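You operate a simulated robot arm through the tools that you are given. There is no shell and no other tool.

You run a simulated two-armed robot. Do the job below in one go: nothing can be reset, and whatever is moved stays where it is left.

JOB
Clear the sink, plug it and fill it to about the 5 L line.
Fine: its blue jug and sponge onto the drainer; plug it before it fills; tap off after; the rest stays. Set down upright: blue jug.
Where things are to end (x, y in the base frame): blue jug within 60 mm of [340, -530]; blue sponge within 60 mm of [440, -630].

Only the result counts: the job must be done as asked and must still hold three seconds after the hand-in. Knocking over, shifting, dropping, spilling or breaking anything else fails it.

ROBOT AND FRAMES
Two 6-joint arms with two-finger grippers on one trunk that stands fixed in place. Base frame: the origin is at the foot of the trunk, x ahead of it, y to its left, z up; the work surface is at about z = 880. Units: mm, degrees, N and s.
The left shoulder is at [60, 143, 934], the right one opposite. With the tool pointing down near the work surface each hand reaches from about 300 to 720 mm from the base axis, measured 20 degrees to its own side. Payload 2.45 kg a hand.
The tool frame of a hand sits at the grasp point between the pads (the TCP): z along the fingers, y along the line on which they close. The tips reach 26 mm beyond it. The gripper opens to 96 mm; its body begins 69 mm behind the TCP.
Orientation is that of the tool frame in the base frame, as a unit quaternion [w, x, y, z]. With the fingers straight down and closing along the base's y, the tool's x points along the base's -x, its y along +y and its z along -z.

CONTROLS
- The arms move only by the tool send_rows. It takes "left_increments", "right_increments" or both (then of equal length, played together; a hand with none holds still); each is a list of rows, each a list of 3 entries, a list of its own where there are three numbers: the gripper command, from -1 (shut) to 1 (fully open), values between in proportion, then the shift along the tool's x, y, z in units of 200 mm (1.0 is 200 mm), then the turn, a rotation vector about the tool's x, y, z in units of 60 degrees (1.0 is 60 degrees). In form: [[hand, [x, y, z], [wx, wy, wz]], ...]. A call has 1 to 20 rows; each row is the pose to reach, as a shift and turn from the pose commanded when the call began, along the tool's axes at that moment. A call with a number of a shift or a turn outside -1 to 1 is refused whole. Each row takes 0.2 s and may step no farther than 50 mm and 8.6 degrees from the row before; otherwise, or with a gripper value out of range, the whole call is refused. Where a pose cannot be reached the arm comes as near as it can. A force on the tool above 50 N (or 10 N above the force at the start of the call, whichever is more), or a blocked arm, ends the call early, and 0.2 s more pass. Each finger travels about 79.9 mm/s and halts on what it meets, pressing with about 39 N; the grip force reading is that of the motor and also rises with nothing between the fingers. The clock runs only during rows and for 0.2 s after the last one: add rows that repeat a pose to give the fingers time. It gives the time, the measured TCP pose, the force on the tool (base axes), the opening and the grip force at its end, in the units of the frame above (readings bear some noise), with the torque about the TCP (base axes, N m) and any sound that the robot's microphone picked up.
- Cameras (640 x 400 px; columns grow to the right, rows downward): "scene" is now at [129.7, -36.4, 1538.5]; the picture's right is [-0.44, -0.90, 0.00], its down [-0.66, 0.33, -0.67] and it looks along [0.60, -0.30, -0.74] (base axes); focal length 290 px, centre (320, 200). "left" rides on the left gripper at [82, -3, -98] in its tool frame; the picture's right is [0.04, 1.00, 0.00], its down [-0.73, 0.03, -0.68] and it looks along [-0.68, 0.03, 0.73] (tool axes); focal length 256 px, centre (320, 200). "right" rides on the right gripper at [82, 3, -98] in its tool frame; the picture's right is [-0.04, 1.00, 0.00], its down [-0.73, -0.03, -0.68] and it looks along [-0.68, -0.03, 0.73] (tool axes); focal length 256 px, centre (320, 200). There is no depth. A picture from a camera that has moved, and an enlarged one, comes with that camera's place and axes in the base frame and with its lens.
- get_image(camera): a new picture of that camera. It takes no simulated time.
- slide_trunk(by): slides the trunk up (or, below 0, down) by that many mm; the arms and the scene camera ride with it, the base frame stays. It gives what a move gives, with no picture.
- pan_tilt(pan, tilt): turns the head with the scene camera to pan (to the left, within 86 degrees either way) and tilt (down, from -29 to 69), counted from straight ahead of the robot. It gives what a move gives.
- enlarge(camera, box): a new picture of the part [left, top, right, bottom] of that camera's present view, enlarged. It takes no simulated time.
- finish_job(): hands the job in; it is judged then, once.

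Nothing tells you positions but the pictures and the camera data. Unless the task says otherwise, let go and move clear before handing in.

The tools are called after ">>>" as a command line: name --argument value ..., lists and objects as JSON in quotes. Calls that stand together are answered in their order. send_rows: Moves the arms, as the interface text tells. Its arguments: {"type":"object","properties":{"left_increments":{"type":"array","items":{"type":"array"}},"right_increments":{"type":"array","items":{"type":"array"}}},"required":[]} The other tools are called the same way: slide_trunk (by) moves the trunk up or down; pan_tilt (pan, tilt) turns the head that bears the scene camera; get_image (camera) takes a picture; enlarge (camera, box) takes an enlarged picture of a part of a camera's view; finish_job () hands the job in.

At the start:

```text
time: 0.0
left_eef_pos: [303.1, -4.0, 1322.3]
left_tcp_rot: [-0.001, 0.0, 1.0, 0.0]
left_ft_force: [-0.7, 0.2, 0.6]
left_torque: [-0.03, 0.01, -0.03]
left_opening: 96.1
left_grip_force: 0.0
right_eef_pos: [287.2, -373.2, 1322.7]
right_tcp_rot: [0.0, 0.0, 1.0, 0.0]
right_ft_force: [0.1, 1.0, -0.6]
right_torque: [0.0, -0.01, 0.03]
right_opening: 96.1
right_grip_force: 0.1
trunk travel left (down, up): [-559.0, 31.0]
head pan, tilt (commanded): [-26.4, 47.8]
```

scene: 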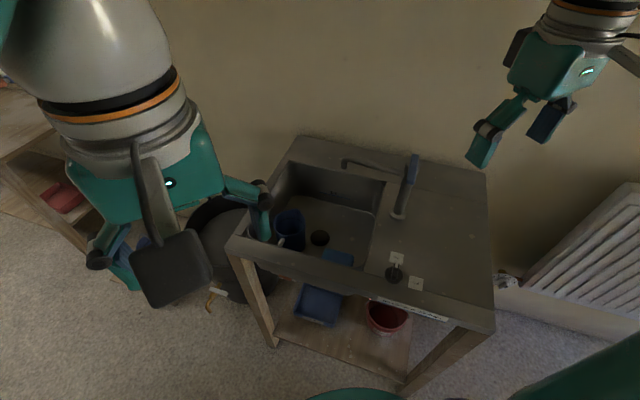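
right: 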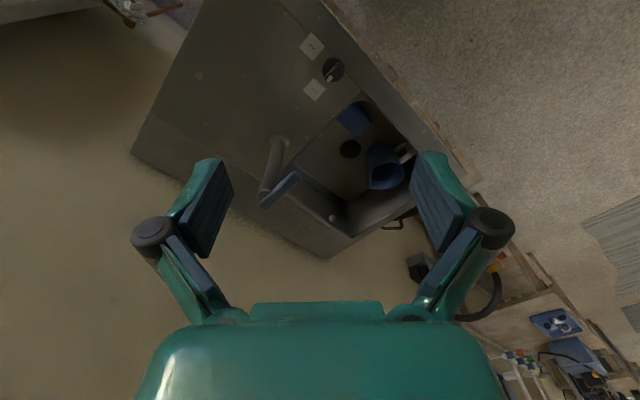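
left: 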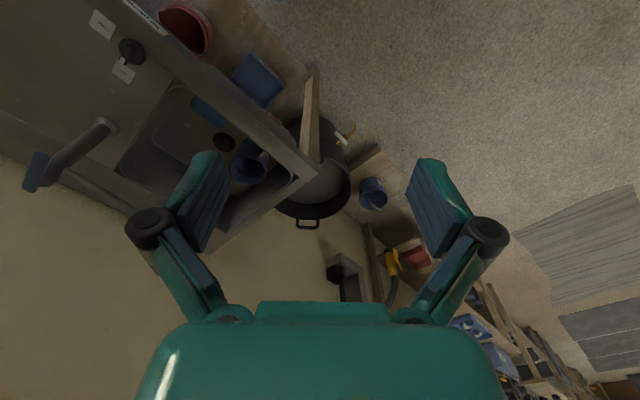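

I see a sink unit with a basin (blue jug and blue sponge in it), a tap with a lever, a knob with labelled plates near the front edge, and buckets beneath. I'll look closer before moving.

>>> enlarge --camera "scene" --box '[220, 120, 500, 300]'

>>> enlarge --camera "right" --box '[220, 20, 480, 240]'

>>> enlarge --camera "left" --box '[0, 0, 340, 240]'

```text
2.22 times, centred on (360, 210) of scene
camera zoom: at [129.7, -36.4, 1538.5], right [-0.44, -0.9, 0.0], down [-0.66, 0.33, -0.67], along [0.6, -0.3, -0.74], focal length 644 px, centre (231, 178)
```

zoom: 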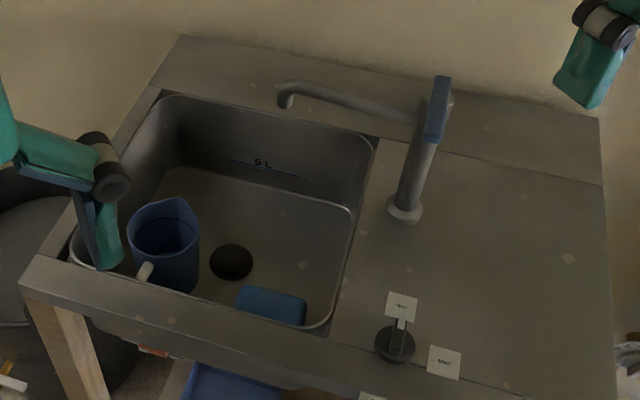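

```text
1.82 times, centred on (350, 130) of right
camera zoom: at [204.9, -370.0, 1421.3], right [0.04, 1.0, 0.0], down [0.73, -0.03, 0.68], along [0.68, -0.03, -0.73], focal length 465 px, centre (266, 327)
```

zoom: 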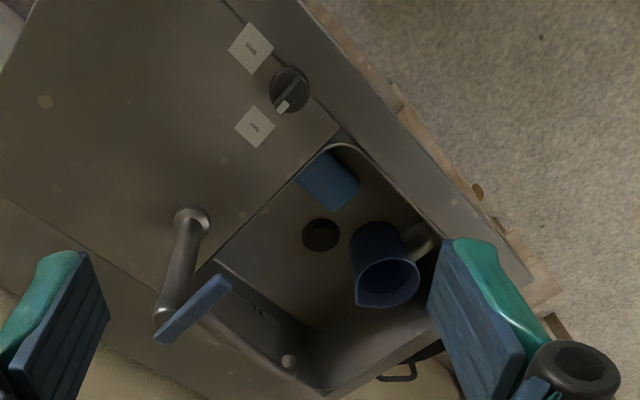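

```text
1.67 times, centred on (170, 120) of left
camera zoom: at [221.5, -8.2, 1422.7], right [-0.04, 1.0, 0.0], down [0.73, 0.03, 0.68], along [0.68, 0.03, -0.73], focal length 427 px, centre (570, 333)
```

zoom: 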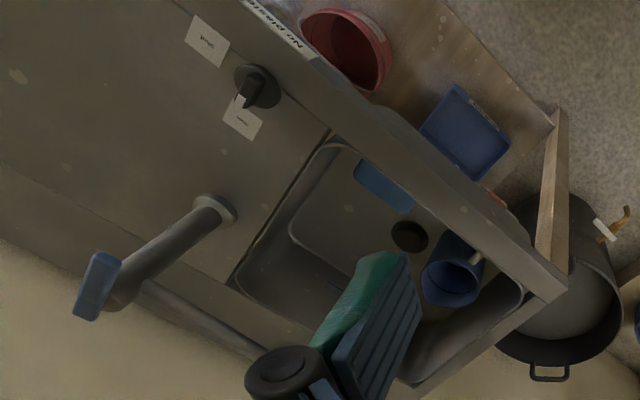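

The knob with its two labels probably works the drain plug. I'll zoom in on the labels, the tap lever and the front-edge sign.

>>> enlarge --camera "scene" --box '[375, 240, 455, 300]'

>>> enlarge --camera "scene" --box '[330, 140, 430, 220]'

>>> enlarge --camera "scene" --box '[260, 160, 400, 270]'

>>> enlarge --camera "left" --box '[80, 0, 200, 90]'

>>> enlarge --camera "right" --box '[290, 20, 370, 110]'

>>> enlarge --camera "scene" --box '[360, 280, 460, 340]'

```text
6.67 times, centred on (415, 270) of scene
camera zoom: at [129.7, -36.4, 1538.5], right [-0.44, -0.9, 0.0], down [-0.66, 0.33, -0.67], along [0.6, -0.3, -0.74], focal length 1933 px, centre (-313, -267)
```

zoom: 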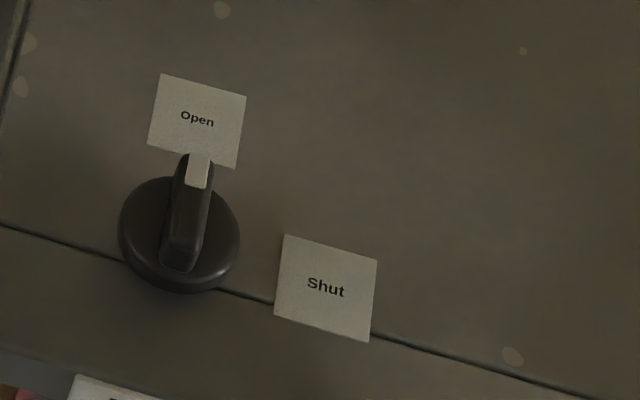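

```text
5.00 times, centred on (380, 180) of scene
camera zoom: at [129.7, -36.4, 1538.5], right [-0.44, -0.9, 0.0], down [-0.66, 0.33, -0.67], along [0.6, -0.3, -0.74], focal length 1450 px, centre (20, 300)
```

zoom: 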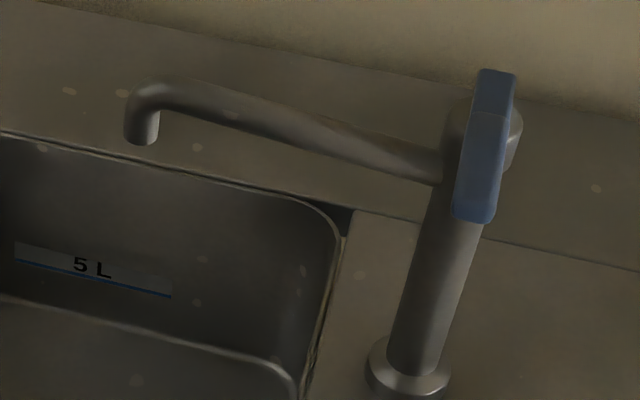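

```text
3.64 times, centred on (330, 215) of scene
camera zoom: at [129.7, -36.4, 1538.5], right [-0.44, -0.9, 0.0], down [-0.66, 0.33, -0.67], along [0.6, -0.3, -0.74], focal length 1054 px, centre (284, 146)
```

zoom: 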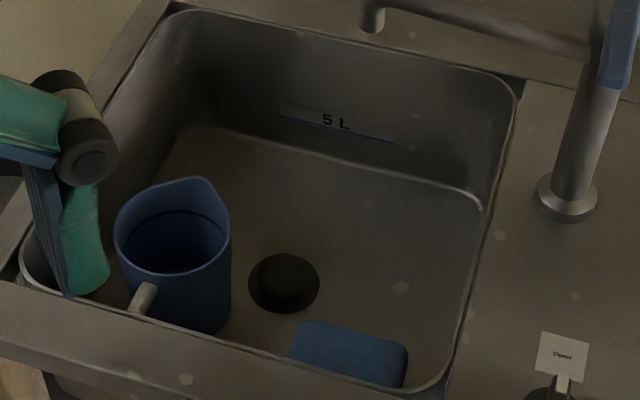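

```text
4.44 times, centred on (140, 45) of left
camera zoom: at [221.5, -8.2, 1422.7], right [-0.04, 1.0, 0.0], down [0.73, 0.03, 0.68], along [0.68, 0.03, -0.73], focal length 1138 px, centre (1120, 889)
```

zoom: 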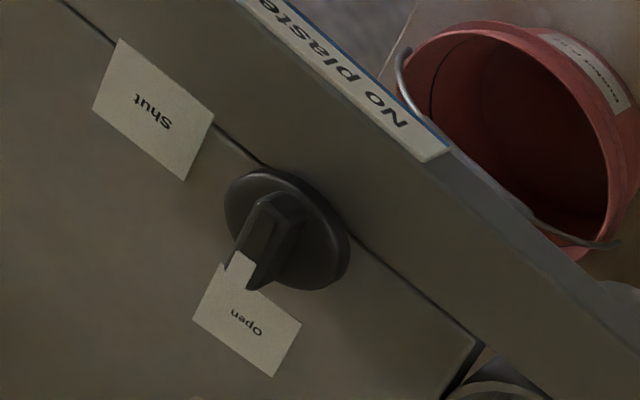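

```text
4.44 times, centred on (330, 65) of right
camera zoom: at [204.9, -370.0, 1421.3], right [0.04, 1.0, 0.0], down [0.73, -0.03, 0.68], along [0.68, -0.03, -0.73], focal length 1138 px, centre (276, 800)
```

zoom: 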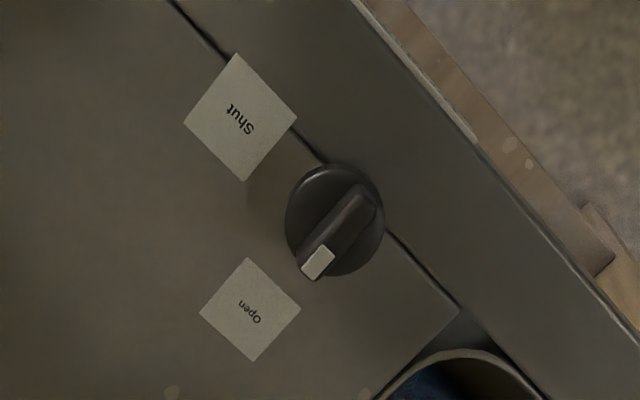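

```text
6.40 times, centred on (410, 310) of scene
camera zoom: at [129.7, -36.4, 1538.5], right [-0.44, -0.9, 0.0], down [-0.66, 0.33, -0.67], along [0.6, -0.3, -0.74], focal length 1856 px, centre (-256, -504)
```

zoom: 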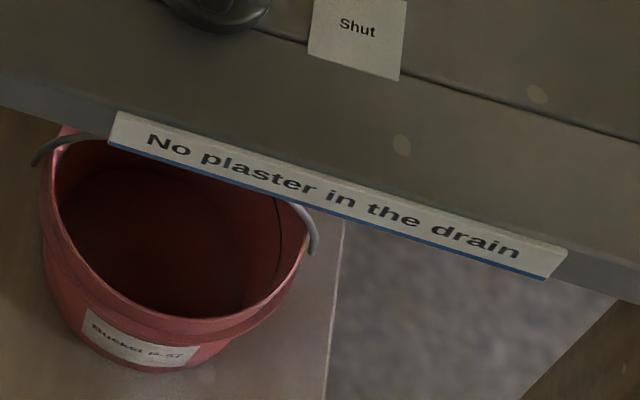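

The knob pointer stands at "Open", with "Shut" 90° clockwise from it. Next I'm zooming in on the tap lever and the jug from the hand cameras to learn how they are shaped.

>>> enlarge --camera "right" --box '[240, 110, 340, 230]'

>>> enlarge --camera "left" --box '[10, 90, 140, 220]'

>>> enlarge --camera "right" --box '[330, 90, 430, 200]'

>>> enlarge --camera "left" --box '[180, 80, 300, 200]'

```text
3.33 times, centred on (290, 170) of right
camera zoom: at [204.9, -370.0, 1421.3], right [0.04, 1.0, 0.0], down [0.73, -0.03, 0.68], along [0.68, -0.03, -0.73], focal length 853 px, centre (420, 300)
```

zoom: 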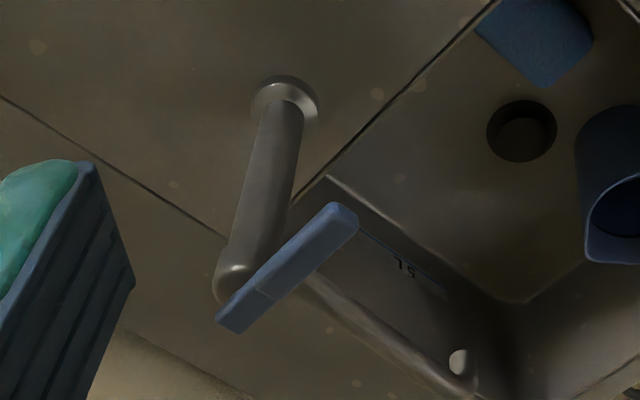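

```text
3.08 times, centred on (75, 155) of left
camera zoom: at [221.5, -8.2, 1422.7], right [-0.04, 1.0, 0.0], down [0.73, 0.03, 0.68], along [0.68, 0.03, -0.73], focal length 788 px, centre (1074, 338)
```

zoom: 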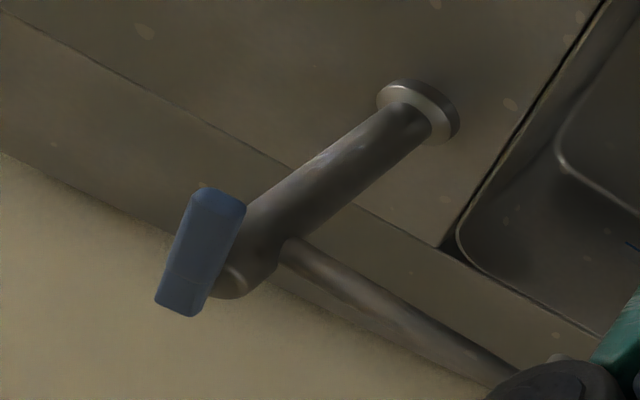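

```text
3.64 times, centred on (380, 145) of right
camera zoom: at [204.9, -370.0, 1421.3], right [0.04, 1.0, 0.0], down [0.73, -0.03, 0.68], along [0.68, -0.03, -0.73], focal length 931 px, centre (102, 400)
```

zoom: 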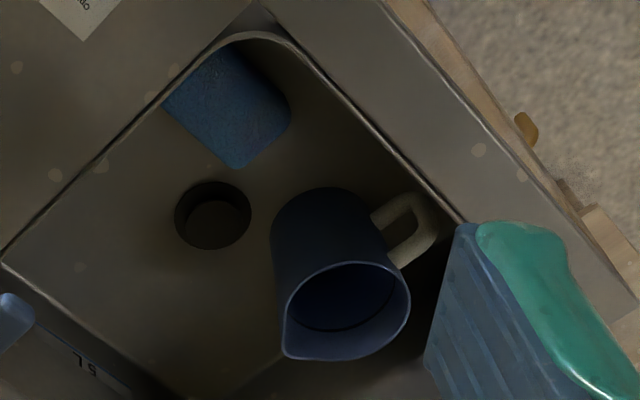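

```text
3.33 times, centred on (240, 140) of left
camera zoom: at [221.5, -8.2, 1422.7], right [-0.04, 1.0, 0.0], down [0.73, 0.03, 0.68], along [0.68, 0.03, -0.73], focal length 853 px, centre (587, 400)
```

zoom: 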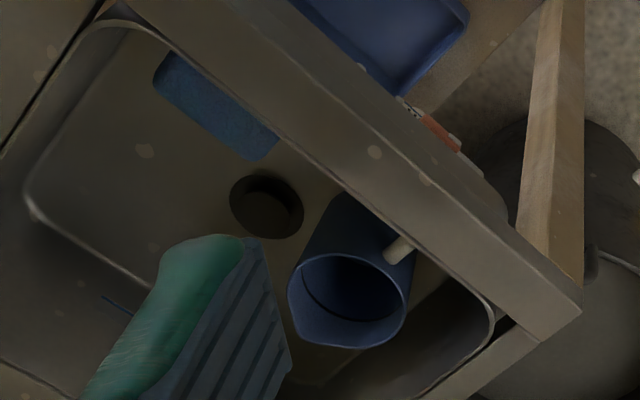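

The lever lies flat on top of the tap post at about (515,-481)→(452,-420), z≈1097, and the jug sits at about (640,-189) with its handle toward the front. I'm moving the left hand aside and bringing the right camera closer over the tap.

>>> send_rows --left_increments '[[1, [0, 0.2, 0], [0, 0, 0]], [1, [0, 0.4, 0], [0, 0, 0]], [1, [0, 0.6, 0], [0, 0, 0]], [1, [0, 0.8, 0], [0, 0, 0]], [1, [0, 1.0, 0], [0, 0, 0]]]' --right_increments '[[1, [-0.125, -0.08, 0.09], [0, 0, 0]], [1, [-0.25, -0.16, 0.18], [0, 0, 0]], [1, [-0.375, -0.24, 0.27], [0, 0, 0]], [1, [-0.5, -0.32, 0.36], [0, 0, 0]], [1, [-0.625, -0.4, 0.45], [0, 0, 0]]]'

>>> get_image --camera "right"

>>> get_image --camera "scene"

```text
time: 1.2
left_eef_pos: [305.3, 199.5, 1325.2]
left_tcp_rot: [0.001, 0.0, 1.0, -0.001]
left_ft_force: [0.9, 0.1, -0.4]
left_torque: [0.0, 0.03, -0.01]
left_opening: 95.9
left_grip_force: 0.2
right_eef_pos: [413.2, -453.6, 1234.3]
right_tcp_rot: [0.0, 0.0, 1.0, 0.0]
right_ft_force: [0.3, 0.0, -0.8]
right_torque: [-0.01, 0.0, 0.02]
right_opening: 96.1
right_grip_force: 0.1
trunk travel left (down, up): [-559.0, 31.0]
head pan, tilt (commanded): [-26.4, 47.8]
```

```text
taken
camera right: at [332.5, -450.5, 1332.1], right [0.04, 1.0, 0.0], down [0.73, -0.03, 0.68], along [0.68, -0.03, -0.73], focal length 256 px, centre (320, 200)
```

right: 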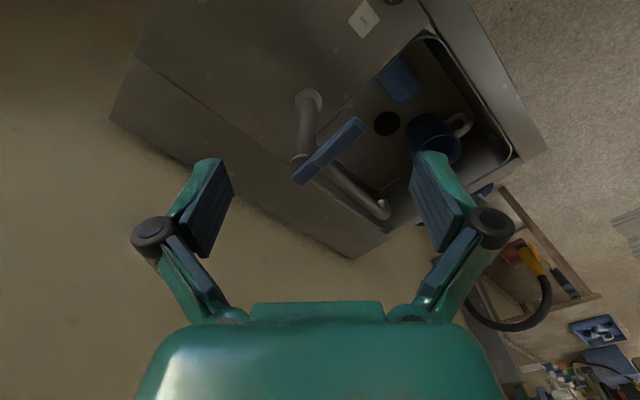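

```text
taken
camera scene: at [130.9, -35.8, 1538.4], right [-0.44, -0.9, 0.0], down [-0.66, 0.33, -0.67], along [0.6, -0.3, -0.74], focal length 290 px, centre (320, 200)
```

scene: 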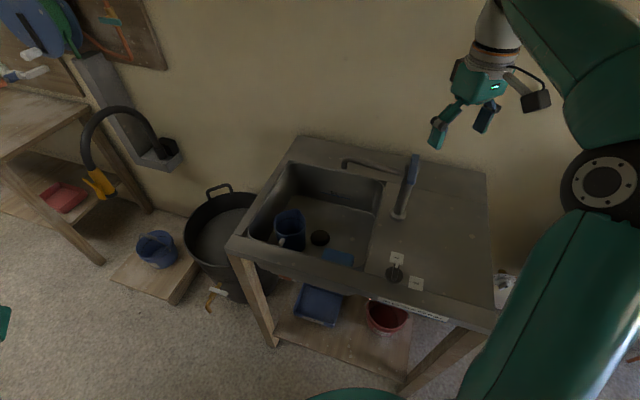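

>>> enlarge --camera "right" --box '[270, 70, 410, 230]'

>>> enlarge --camera "scene" --box '[230, 170, 390, 280]'

>>> enlarge --camera "scene" --box '[380, 140, 440, 180]'

```text
2.50 times, centred on (340, 150) of right
camera zoom: at [332.5, -450.5, 1332.1], right [0.04, 1.0, 0.0], down [0.73, -0.03, 0.68], along [0.68, -0.03, -0.73], focal length 640 px, centre (270, 325)
```

zoom: 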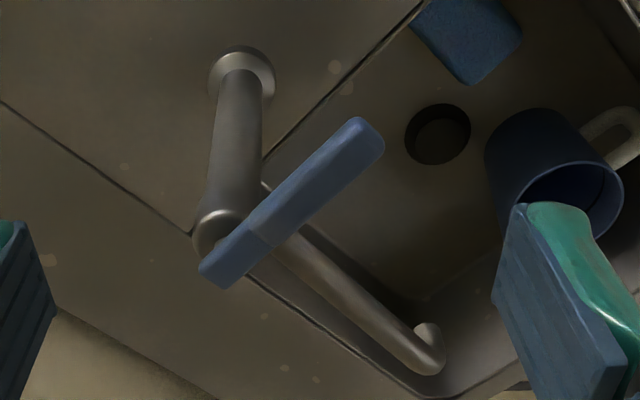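

```text
3.64 times, centred on (310, 225) of scene
camera zoom: at [130.9, -35.8, 1538.4], right [-0.44, -0.9, 0.0], down [-0.66, 0.33, -0.67], along [0.6, -0.3, -0.74], focal length 1054 px, centre (356, 109)
```

zoom: 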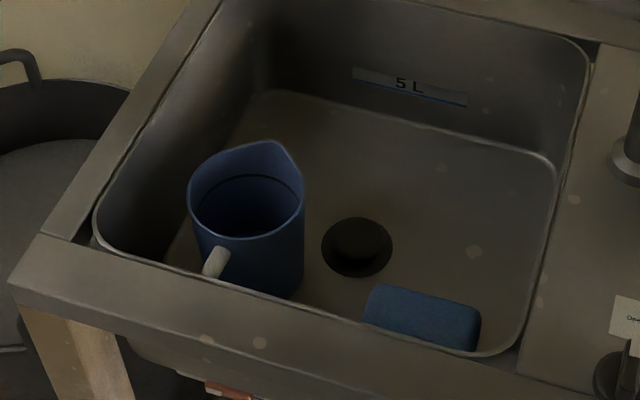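

```text
10.00 times, centred on (410, 160) of scene
camera zoom: at [130.9, -35.8, 1538.4], right [-0.44, -0.9, 0.0], down [-0.66, 0.33, -0.67], along [0.6, -0.3, -0.74], focal length 2900 px, centre (-580, 600)
```

zoom: 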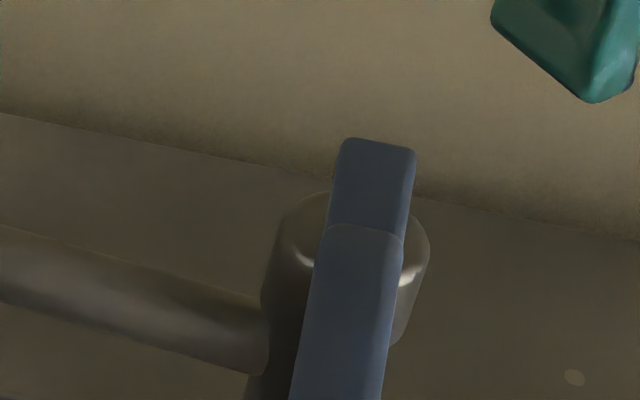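

The jug's rim is about 100 mm across, centred near (663,-195,831), so I'll pinch its wall on the right side with one finger inside. It may hold liquid, so I'll keep it level. I'm now swinging the right hand away from the tap and turning it 45°.

>>> send_rows --right_increments '[[1, [-0.014, 0.103, 0.0], [0, 0, 0.125]], [1, [-0.028, 0.206, 0.0], [0, 0, 0.25]], [1, [-0.042, 0.309, 0.03], [0, 0, 0.375]], [1, [-0.056, 0.412, 0.08], [0, 0, 0.5]], [1, [-0.07, 0.515, 0.12], [0, 0, 0.625]], [1, [-0.084, 0.618, 0.1715], [0, 0, 0.75]]]'

>>> get_image --camera "right"

>>> get_image --camera "scene"

```text
time: 2.6
left_eef_pos: [304.7, 199.0, 1325.3]
left_tcp_rot: [0.0, 0.0, 1.0, -0.001]
left_ft_force: [0.1, 0.7, -0.4]
left_torque: [-0.01, -0.01, 0.01]
left_opening: 96.1
left_grip_force: 0.2
right_eef_pos: [428.5, -328.4, 1200.5]
right_tcp_rot: [0.0, 0.383, 0.924, 0.0]
right_ft_force: [0.0, 0.2, 0.2]
right_torque: [-0.01, 0.0, -0.01]
right_opening: 95.9
right_grip_force: 0.1
trunk travel left (down, up): [-559.0, 31.0]
head pan, tilt (commanded): [-26.4, 47.8]
```

```text
taken
camera right: at [373.0, -269.0, 1297.2], right [0.74, 0.68, 0.0], down [0.5, -0.54, 0.68], along [0.46, -0.5, -0.73], focal length 256 px, centre (320, 200)
```

right: 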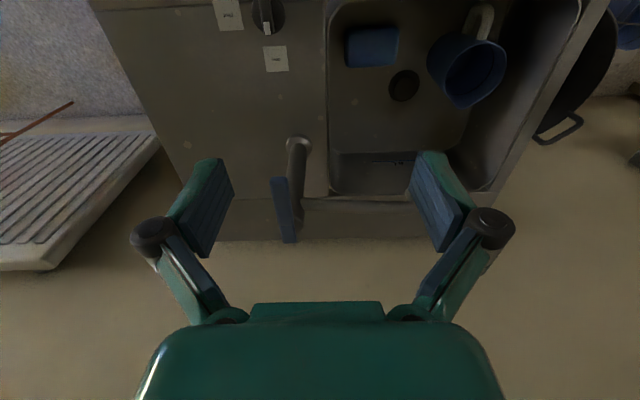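

```text
taken
camera scene: at [130.0, -36.0, 1538.5], right [-0.44, -0.9, 0.0], down [-0.66, 0.33, -0.67], along [0.6, -0.3, -0.74], focal length 290 px, centre (320, 200)
```

scene: 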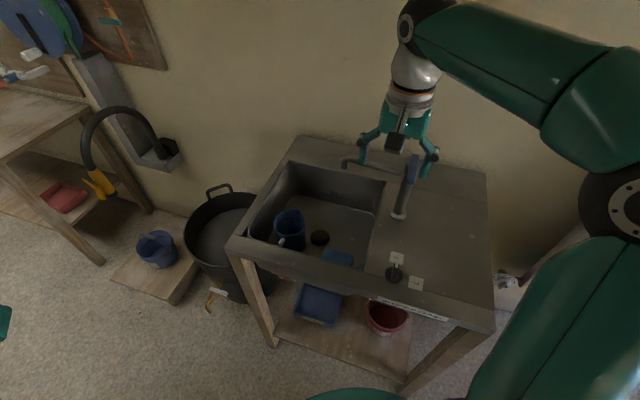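

The hand is now square to the sink. I'm enlarging the jug, sponge and knob from here to refine the positions.

>>> enlarge --camera "right" --box '[330, 0, 530, 120]'

>>> enlarge --camera "right" --box '[180, 0, 340, 100]'

>>> enlarge --camera "right" --box '[230, 110, 430, 250]'

```text
3.20 times, centred on (430, 60) of right
camera zoom: at [373.0, -269.0, 1297.2], right [0.74, 0.68, 0.0], down [0.5, -0.54, 0.68], along [0.46, -0.5, -0.73], focal length 819 px, centre (-32, 648)
```

zoom: 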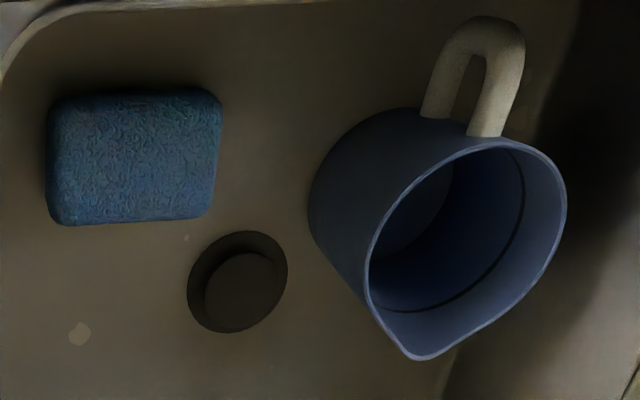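

```text
4.00 times, centred on (260, 50) of right
camera zoom: at [373.0, -269.0, 1297.2], right [0.74, 0.68, 0.0], down [0.5, -0.54, 0.68], along [0.46, -0.5, -0.73], focal length 1024 px, centre (560, 800)
```

zoom: 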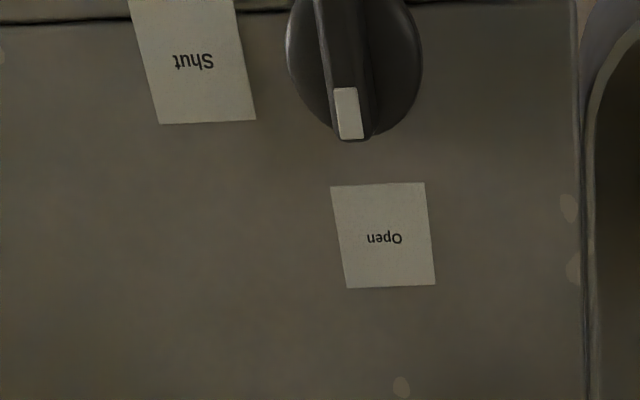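

```text
2.86 times, centred on (330, 180) of right
camera zoom: at [373.0, -269.0, 1297.2], right [0.74, 0.68, 0.0], down [0.5, -0.54, 0.68], along [0.46, -0.5, -0.73], focal length 731 px, centre (291, 257)
```

zoom: 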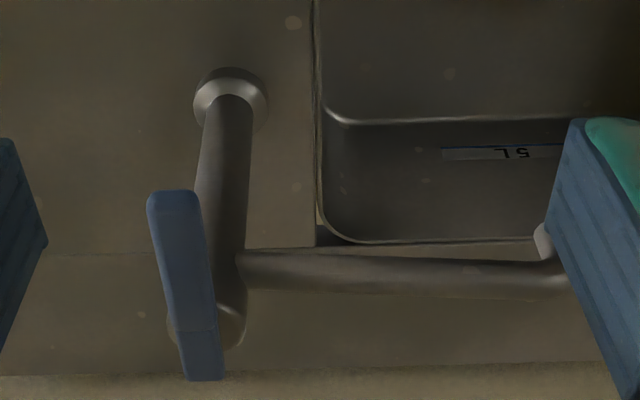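

The jug axis comes out at about (663,-194) with a radius of about 49 mm. I'm advancing toward a point above its right-hand wall at (628,-229).

>>> send_rows --right_increments '[[0.4, [-0.0565, 0.173, 0.08], [0, 0, 0]], [0.4, [-0.113, 0.347, 0.17], [0, 0, 0]], [0.4, [-0.17, 0.52, 0.26], [0, 0, 0]], [0.4, [-0.226, 0.693, 0.35], [0, 0, 0]]]'

>>> get_image --camera "right"

>>> get_image --camera "scene"

```text
time: 3.6
left_eef_pos: [306.0, 199.6, 1325.1]
left_tcp_rot: [-0.001, 0.0, 1.0, 0.0]
left_ft_force: [0.2, -0.3, 0.0]
left_torque: [0.01, 0.03, -0.03]
left_opening: 95.9
left_grip_force: 0.1
right_eef_pos: [560.6, -262.5, 1129.3]
right_tcp_rot: [-0.001, 0.383, 0.924, -0.001]
right_ft_force: [-0.1, 0.1, 0.7]
right_torque: [-0.02, 0.05, 0.01]
right_opening: 67.4
right_grip_force: 0.1
trunk travel left (down, up): [-559.0, 31.0]
head pan, tilt (commanded): [-26.4, 47.8]
```

```text
taken
camera right: at [504.8, -203.0, 1226.8], right [0.73, 0.68, 0.0], down [0.5, -0.54, 0.68], along [0.46, -0.5, -0.73], focal length 256 px, centre (320, 200)
```

right: 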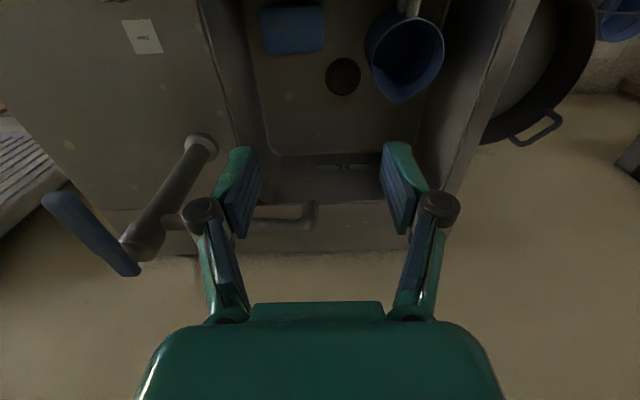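

```text
taken
camera scene: at [131.8, -36.1, 1538.3], right [-0.44, -0.9, 0.0], down [-0.66, 0.33, -0.67], along [0.6, -0.3, -0.74], focal length 290 px, centre (320, 200)
```

scene: 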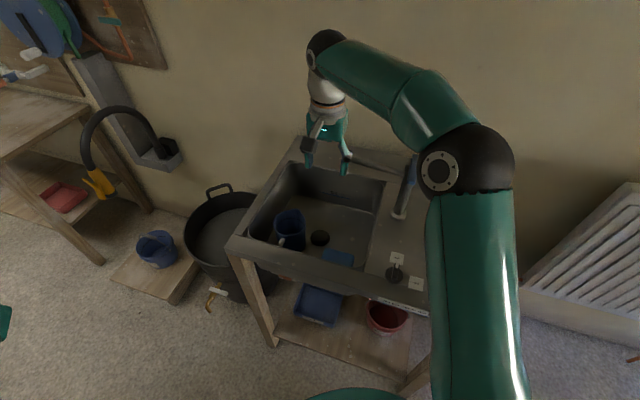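

The hand clears the tap, with the spout tip at about (620,-350,1040). I'm descending to above the jug wall and checking the forearm's clearance.

>>> send_rows --right_increments '[[0.4, [-0.03, 0.091, 0.12], [0, 0, 0]], [0.4, [-0.06, 0.182, 0.28], [0, 0, 0]], [0.4, [-0.09, 0.273, 0.46], [0, 0, 0]], [0.4, [-0.117, 0.364, 0.65], [0, 0, 0]]]'

>>> get_image --camera "right"

>>> get_image --camera "scene"

```text
time: 4.6
left_eef_pos: [305.0, 198.6, 1325.2]
left_tcp_rot: [0.0, -0.001, 1.0, 0.0]
left_ft_force: [0.4, 0.1, 0.2]
left_torque: [0.01, 0.05, 0.02]
left_opening: 95.8
left_grip_force: 0.1
right_eef_pos: [628.9, -229.3, 999.2]
right_tcp_rot: [-0.001, 0.383, 0.924, 0.0]
right_ft_force: [-0.5, 0.1, 0.0]
right_torque: [-0.02, 0.03, 0.01]
right_opening: 67.4
right_grip_force: 0.1
trunk travel left (down, up): [-559.0, 31.0]
head pan, tilt (commanded): [-26.4, 47.8]
```

```text
taken
camera right: at [573.5, -169.6, 1096.9], right [0.74, 0.68, 0.0], down [0.5, -0.54, 0.68], along [0.46, -0.5, -0.73], focal length 256 px, centre (320, 200)
```

right: 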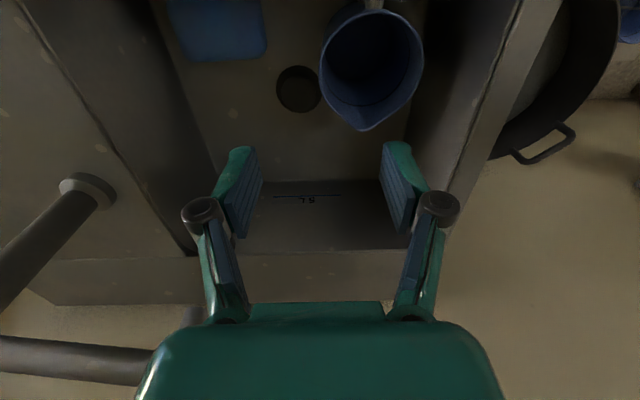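

```text
taken
camera scene: at [131.3, -36.5, 1538.4], right [-0.44, -0.9, 0.0], down [-0.66, 0.33, -0.67], along [0.6, -0.3, -0.74], focal length 290 px, centre (320, 200)
```

scene: 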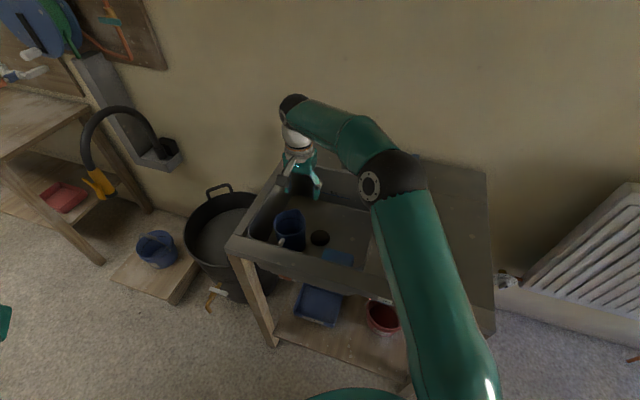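

The wrist is over the basin. I'm enlarging the jug for one more rim measurement before going down.

>>> enlarge --camera "right" --box '[270, 0, 450, 140]'

>>> enlarge --camera "scene" --box '[240, 90, 440, 260]'

```text
2.86 times, centred on (360, 70) of right
camera zoom: at [573.5, -169.6, 1096.9], right [0.74, 0.68, 0.0], down [0.5, -0.54, 0.68], along [0.46, -0.5, -0.73], focal length 731 px, centre (206, 571)
```

zoom: 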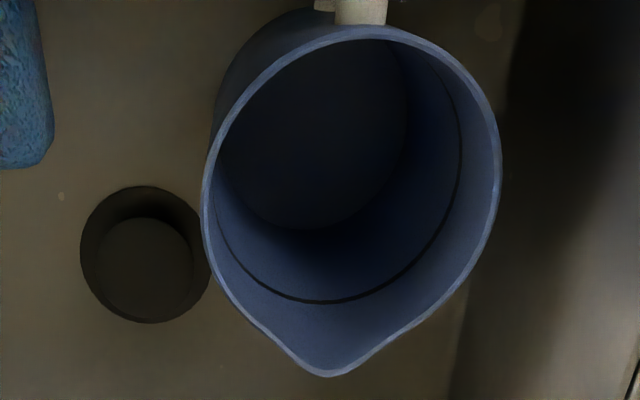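

```text
2.35 times, centred on (340, 175) of scene
camera zoom: at [131.3, -36.5, 1538.4], right [-0.44, -0.9, 0.0], down [-0.66, 0.33, -0.67], along [0.6, -0.3, -0.74], focal length 682 px, centre (273, 259)
```

zoom: 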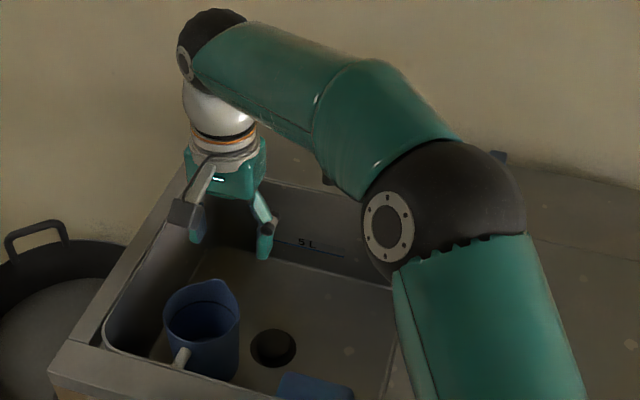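

The jug is empty (the ring inside is only a mark), with its axis at about (658,-191). I'm lowering in stages toward the wall point (624,-226) while watching the elbow against the tap.

>>> send_rows --right_increments '[[0.4, [0.012, -0.002, 0.2], [0, 0, 0]], [0.4, [0.025, -0.004, 0.4], [0, 0, 0]]]'

>>> get_image --camera "right"

>>> enlarge --camera "scene" --box '[240, 90, 460, 260]'

>>> get_image --camera "left"

```text
time: 5.2
left_eef_pos: [304.4, 199.2, 1325.7]
left_tcp_rot: [0.0, 0.0, 1.0, 0.0]
left_ft_force: [-0.5, 0.0, -0.3]
left_torque: [0.03, -0.02, 0.01]
left_opening: 95.9
left_grip_force: 0.1
right_eef_pos: [622.5, -224.7, 917.7]
right_tcp_rot: [0.0, 0.384, 0.924, 0.0]
right_ft_force: [-0.1, -0.4, -0.2]
right_torque: [0.01, 0.02, 0.02]
right_opening: 67.2
right_grip_force: 0.0
trunk travel left (down, up): [-559.0, 31.0]
head pan, tilt (commanded): [-26.4, 47.8]
```

```text
taken
camera right: at [567.5, -166.6, 1015.0], right [0.74, 0.68, 0.0], down [0.5, -0.54, 0.68], along [0.46, -0.5, -0.73], focal length 256 px, centre (320, 200)
```

right: 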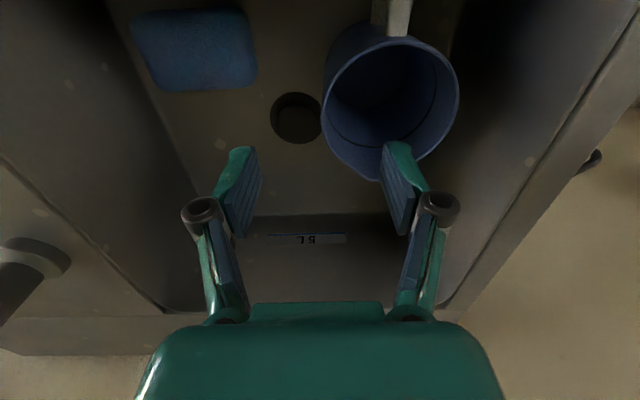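

```text
2.35 times, centred on (350, 175) of scene
camera zoom: at [130.2, -36.4, 1538.5], right [-0.44, -0.9, 0.0], down [-0.66, 0.33, -0.67], along [0.6, -0.3, -0.74], focal length 682 px, centre (249, 259)
```

zoom: 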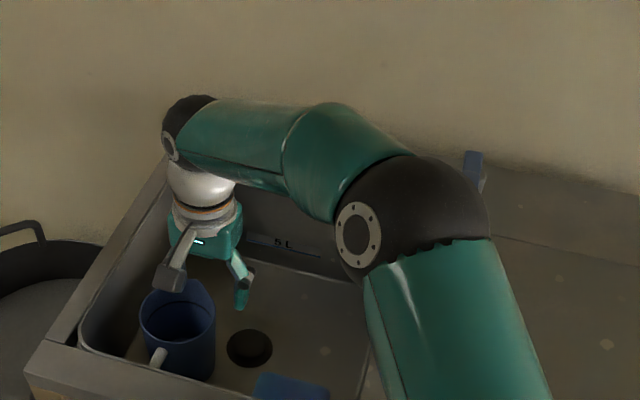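

```text
taken
camera left: at [222.2, 194.7, 1424.4], right [-0.04, 1.0, 0.0], down [0.73, 0.03, 0.68], along [0.68, 0.03, -0.73], focal length 256 px, centre (320, 200)
```

left: 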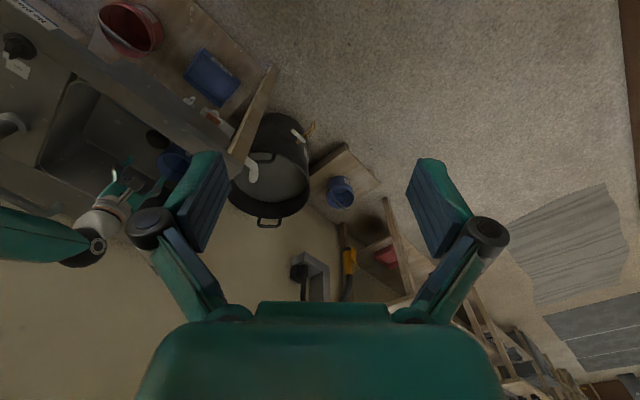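

The TCP is right above the wall, and the elbow is drifting away from the lever. I'm descending to z≈818 with one finger inside the jug and one outside.

>>> send_rows --right_increments '[[0.4, [0, 0, 0.12], [0, 0, 0]], [0.4, [0, 0, 0.25], [0, 0, 0]], [0.4, [0, 0, 0.38], [0, 0, 0]], [0.4, [0, 0, 0.5], [0, 0, 0]], [0.4, [0, 0, 0.5], [0, 0, 0]]]'

>>> get_image --camera "right"

>>> enlarge --camera "scene" --box '[240, 90, 460, 260]'

```text
time: 6.4
left_eef_pos: [304.3, 198.5, 1325.1]
left_tcp_rot: [0.0, 0.0, 1.0, 0.0]
left_ft_force: [0.3, -1.2, 0.2]
left_torque: [0.02, -0.03, 0.02]
left_opening: 96.1
left_grip_force: 0.0
right_eef_pos: [622.7, -225.5, 820.3]
right_tcp_rot: [-0.001, 0.383, 0.924, 0.0]
right_ft_force: [0.1, 0.4, -0.2]
right_torque: [-0.01, 0.02, 0.04]
right_opening: 67.1
right_grip_force: 0.1
trunk travel left (down, up): [-559.0, 31.0]
head pan, tilt (commanded): [-26.4, 47.8]
```

```text
taken
camera right: at [567.2, -166.6, 916.6], right [0.73, 0.68, 0.0], down [0.5, -0.54, 0.68], along [0.46, -0.5, -0.73], focal length 256 px, centre (320, 200)
```

right: 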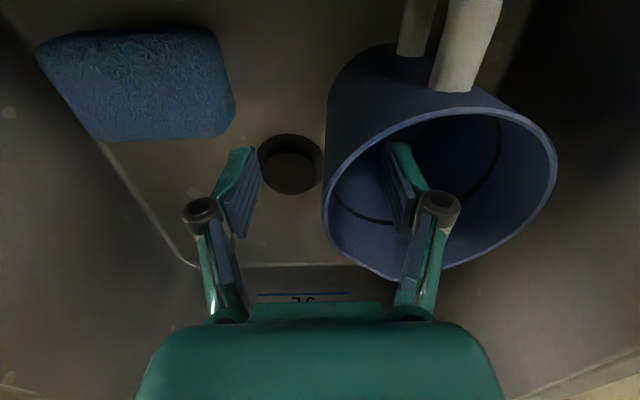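

```text
2.35 times, centred on (350, 175) of scene
camera zoom: at [129.8, -36.2, 1538.5], right [-0.44, -0.9, 0.0], down [-0.66, 0.33, -0.67], along [0.6, -0.3, -0.74], focal length 682 px, centre (249, 259)
```

zoom: 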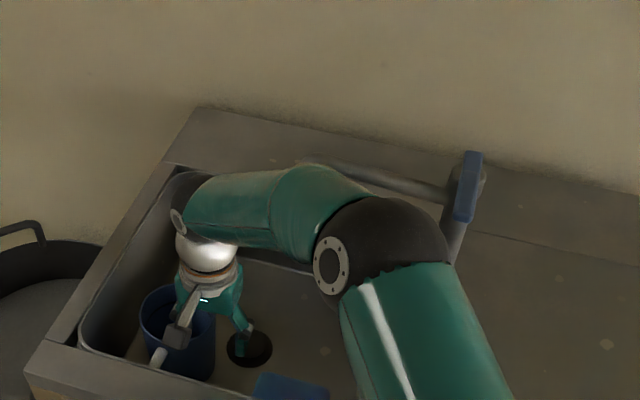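

The fingers straddle the jug's wall with nothing touching yet. I'm closing the gripper.

>>> send_rows --right_increments '[[-1, [0, 0, 0], [0, 0, 0]], [-1, [0, 0, 0], [0, 0, 0]], [-1, [0, 0, 0], [0, 0, 0]], [-1, [0, 0, 0], [0, 0, 0]], [-1, [0, 0, 0], [0, 0, 0]]]'

>>> get_image --camera "right"

```text
time: 7.6
left_eef_pos: [304.0, 198.7, 1325.7]
left_tcp_rot: [0.0, 0.0, 1.0, 0.0]
left_ft_force: [-0.1, -0.3, 0.5]
left_torque: [0.02, -0.02, -0.03]
left_opening: 96.0
left_grip_force: 0.1
right_eef_pos: [621.6, -225.9, 819.7]
right_tcp_rot: [0.0, 0.382, 0.924, 0.001]
right_ft_force: [-0.2, 0.4, 3.2]
right_torque: [0.48, -0.19, 0.08]
right_opening: 5.9
right_grip_force: 31.5
trunk travel left (down, up): [-559.0, 31.0]
head pan, tilt (commanded): [-26.4, 47.8]
```

```text
taken
camera right: at [567.1, -166.3, 917.2], right [0.73, 0.68, 0.0], down [0.5, -0.54, 0.68], along [0.46, -0.5, -0.73], focal length 256 px, centre (320, 200)
```

right: 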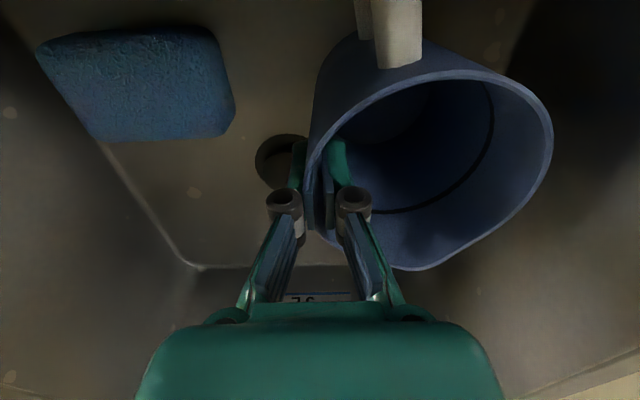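

Gripped with a 5.9 mm opening, and the jug turned slightly as the fingers closed. I'm lifting a little to check the hold.

>>> send_rows --right_increments '[[-1, [0, 0, -0.05], [0, 0, 0]], [-1, [0, 0, -0.1], [0, 0, 0]], [-1, [0, 0, -0.15], [0, 0, 0]], [-1, [0, 0, -0.2], [0, 0, 0]], [-1, [0, 0, -0.2], [0, 0, 0]]]'

>>> get_image --camera "right"

>>> enlarge --camera "scene" --box '[240, 120, 440, 260]'

```text
time: 8.8
left_eef_pos: [304.6, 197.0, 1325.4]
left_tcp_rot: [0.0, 0.0, 1.0, 0.0]
left_ft_force: [0.3, 1.2, -0.4]
left_torque: [-0.01, 0.02, 0.02]
left_opening: 95.8
left_grip_force: 0.1
right_eef_pos: [623.4, -225.2, 860.4]
right_tcp_rot: [-0.002, 0.383, 0.924, 0.001]
right_ft_force: [0.1, -0.4, -1.3]
right_torque: [-0.05, 0.02, 0.0]
right_opening: 5.9
right_grip_force: 31.4
trunk travel left (down, up): [-559.0, 31.0]
head pan, tilt (commanded): [-26.4, 47.8]
```

```text
taken
camera right: at [567.4, -165.4, 957.1], right [0.73, 0.68, 0.0], down [0.5, -0.54, 0.68], along [0.46, -0.5, -0.73], focal length 256 px, centre (320, 200)
```

right: 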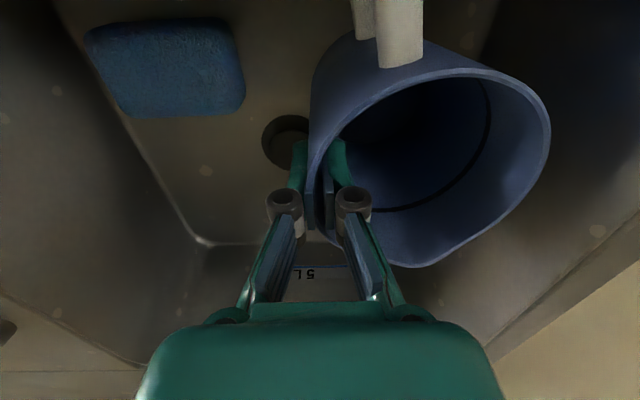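

```text
2.86 times, centred on (340, 190) of scene
camera zoom: at [130.5, -36.4, 1538.4], right [-0.44, -0.9, 0.0], down [-0.66, 0.33, -0.67], along [0.6, -0.3, -0.74], focal length 828 px, centre (263, 229)
```

zoom: 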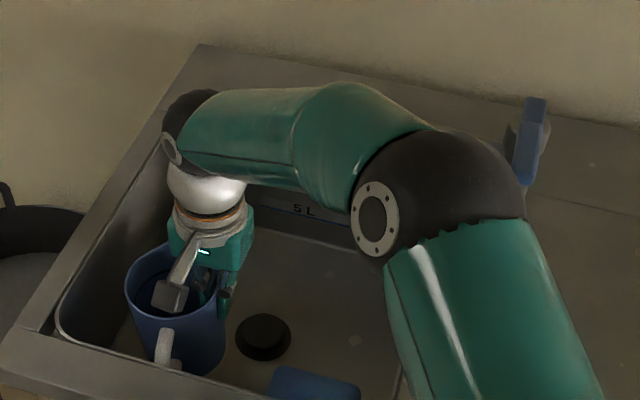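

The jug is held securely and weighs only about 0.15 kg. I'm lifting it clear of the basin.

>>> send_rows --right_increments '[[-1, [0, 0, -0.14], [0, 0, 0]], [-1, [0, 0, -0.3], [0, 0, 0]], [-1, [0, 0, -0.46], [0, 0, 0]], [-1, [0, 0, -0.62], [0, 0, 0]], [-1, [0, 0, -0.76], [0, 0, 0]], [-1, [0, 0, -0.85], [0, 0, 0]]]'

>>> get_image --camera "right"

>>> get_image --camera "scene"

```text
time: 10.2
left_eef_pos: [303.9, 198.6, 1325.0]
left_tcp_rot: [0.001, 0.0, 1.0, 0.0]
left_ft_force: [0.7, -0.2, 0.2]
left_torque: [0.02, 0.02, 0.02]
left_opening: 96.3
left_grip_force: 0.0
right_eef_pos: [622.3, -225.7, 1031.1]
right_tcp_rot: [-0.001, 0.383, 0.924, 0.0]
right_ft_force: [0.1, 1.1, -0.4]
right_torque: [-0.06, 0.02, -0.01]
right_opening: 6.0
right_grip_force: 31.8
trunk travel left (down, up): [-559.0, 31.0]
head pan, tilt (commanded): [-26.4, 47.8]
```

```text
taken
camera right: at [566.3, -166.3, 1128.5], right [0.73, 0.68, 0.0], down [0.5, -0.54, 0.68], along [0.46, -0.5, -0.73], focal length 256 px, centre (320, 200)
```

right: 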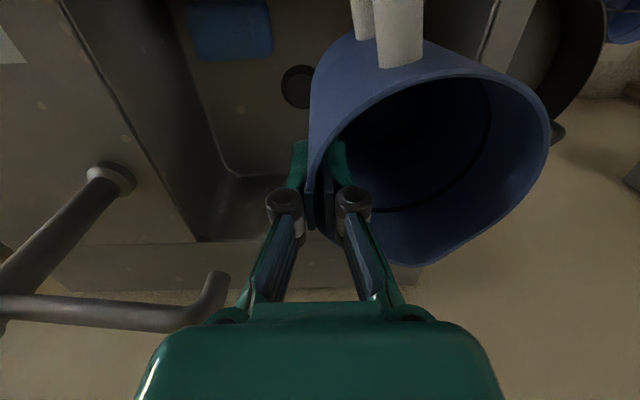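

```text
taken
camera scene: at [130.0, -36.3, 1538.5], right [-0.44, -0.9, 0.0], down [-0.66, 0.33, -0.67], along [0.6, -0.3, -0.74], focal length 290 px, centre (320, 200)
```

scene: 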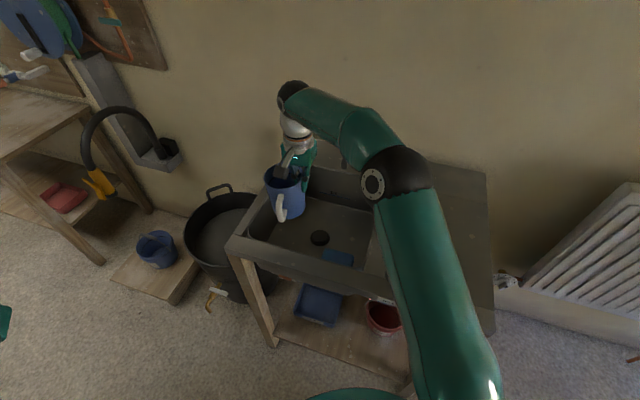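

>>> enlarge --camera "scene" --box '[240, 130, 360, 230]'

```text
4.00 times, centred on (300, 180) of scene
camera zoom: at [130.0, -36.3, 1538.5], right [-0.44, -0.9, 0.0], down [-0.66, 0.33, -0.67], along [0.6, -0.3, -0.74], focal length 1160 px, centre (400, 280)
```

zoom: 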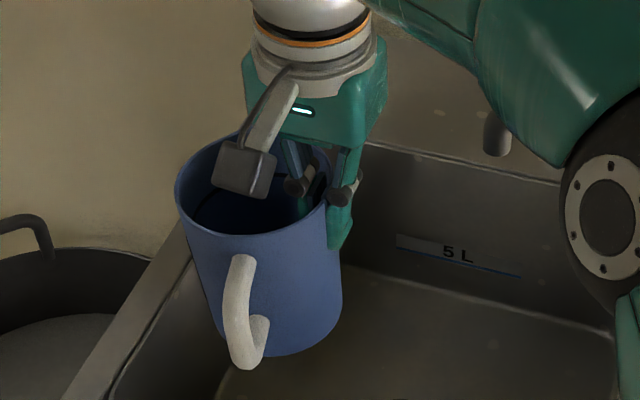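

The jug hangs tilted about 5° because its wall is tapered, and I'll level it before setting it down. I'm carrying it toward the robot first, well clear of the tap.

>>> send_rows --right_increments '[[-1, [0.08, -0.1, -0.02], [0, 0, 0]], [-1, [0.18, -0.22, -0.05], [0, 0, 0]], [-1, [0.28, -0.34, -0.05], [0, 0, 0]], [-1, [0.38, -0.46, -0.05], [0, 0, 0]], [-1, [0.456, -0.555, -0.05], [0, 0, 0]]]'

>>> get_image --camera "scene"

>>> get_image --camera "right"

```text
time: 11.4
left_eef_pos: [303.7, 199.7, 1326.9]
left_tcp_rot: [0.0, 0.001, 1.0, 0.0]
left_ft_force: [-0.1, 0.2, -0.1]
left_torque: [-0.03, -0.03, 0.03]
left_opening: 96.2
left_grip_force: 0.1
right_eef_pos: [479.6, -238.5, 1042.0]
right_tcp_rot: [0.0, 0.382, 0.924, -0.001]
right_ft_force: [-0.3, 0.0, -0.9]
right_torque: [-0.07, -0.03, 0.01]
right_opening: 6.1
right_grip_force: 31.3
trunk travel left (down, up): [-559.0, 31.0]
head pan, tilt (commanded): [-26.4, 47.8]
```

```text
taken
camera scene: at [129.2, -36.5, 1538.6], right [-0.44, -0.9, 0.0], down [-0.66, 0.33, -0.67], along [0.6, -0.3, -0.74], focal length 290 px, centre (320, 200)
```

scene: 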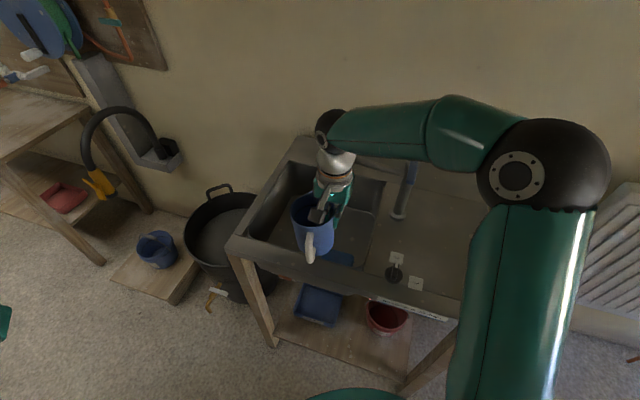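

```text
taken
camera right: at [423.9, -179.2, 1139.0], right [0.73, 0.68, 0.0], down [0.5, -0.54, 0.68], along [0.46, -0.5, -0.73], focal length 256 px, centre (320, 200)
```

right: 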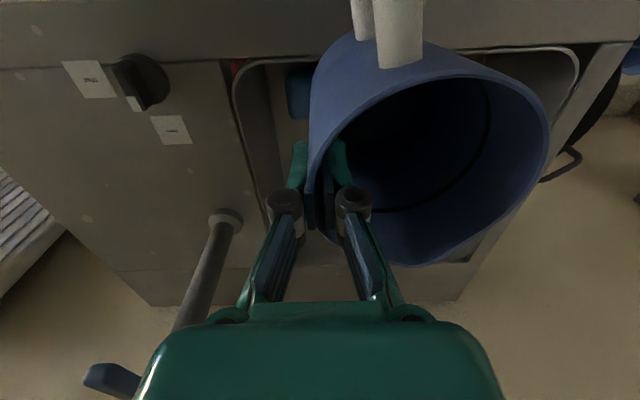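

Everything is clear so far. I'm continuing the carry diagonally toward the right, in front of the tap and over the drainer.

>>> send_rows --right_increments '[[-1, [0, -0.17, -0.02], [0, 0, 0]], [-1, [0, -0.37, -0.05], [0, 0, 0]], [-1, [0, -0.58, -0.05], [0, 0, 0]], [-1, [0, -0.8, -0.05], [0, 0, 0]], [-1, [0, -1.0, -0.05], [0, 0, 0]]]'

>>> get_image --camera "scene"

>>> get_image --camera "right"

```text
time: 12.6
left_eef_pos: [302.6, 198.5, 1325.1]
left_tcp_rot: [0.0, -0.001, 1.0, 0.0]
left_ft_force: [-0.2, -0.4, 0.6]
left_torque: [0.0, -0.01, 0.0]
left_opening: 96.0
left_grip_force: 0.0
right_eef_pos: [338.2, -382.0, 1048.2]
right_tcp_rot: [0.0, 0.383, 0.924, 0.0]
right_ft_force: [-1.5, -0.7, -2.0]
right_torque: [-0.04, 0.04, -0.01]
right_opening: 6.0
right_grip_force: 31.5
trunk travel left (down, up): [-559.0, 31.0]
head pan, tilt (commanded): [-26.4, 47.8]
```

```text
taken
camera scene: at [128.7, -36.8, 1538.6], right [-0.44, -0.9, 0.0], down [-0.66, 0.33, -0.67], along [0.6, -0.3, -0.74], focal length 290 px, centre (320, 200)
```

scene: 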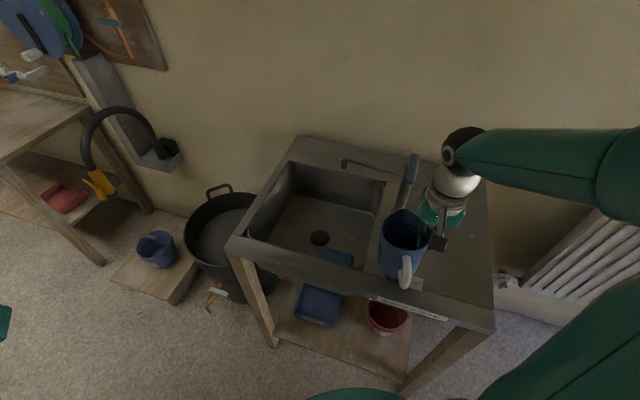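

```text
taken
camera right: at [283.3, -322.3, 1146.7], right [0.73, 0.68, 0.0], down [0.5, -0.54, 0.68], along [0.46, -0.5, -0.73], focal length 256 px, centre (320, 200)
```

right: 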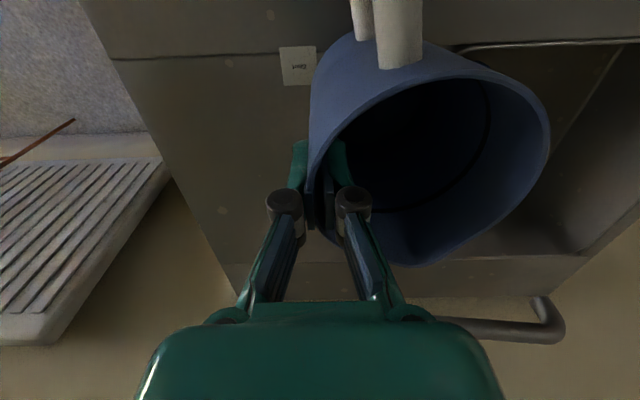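

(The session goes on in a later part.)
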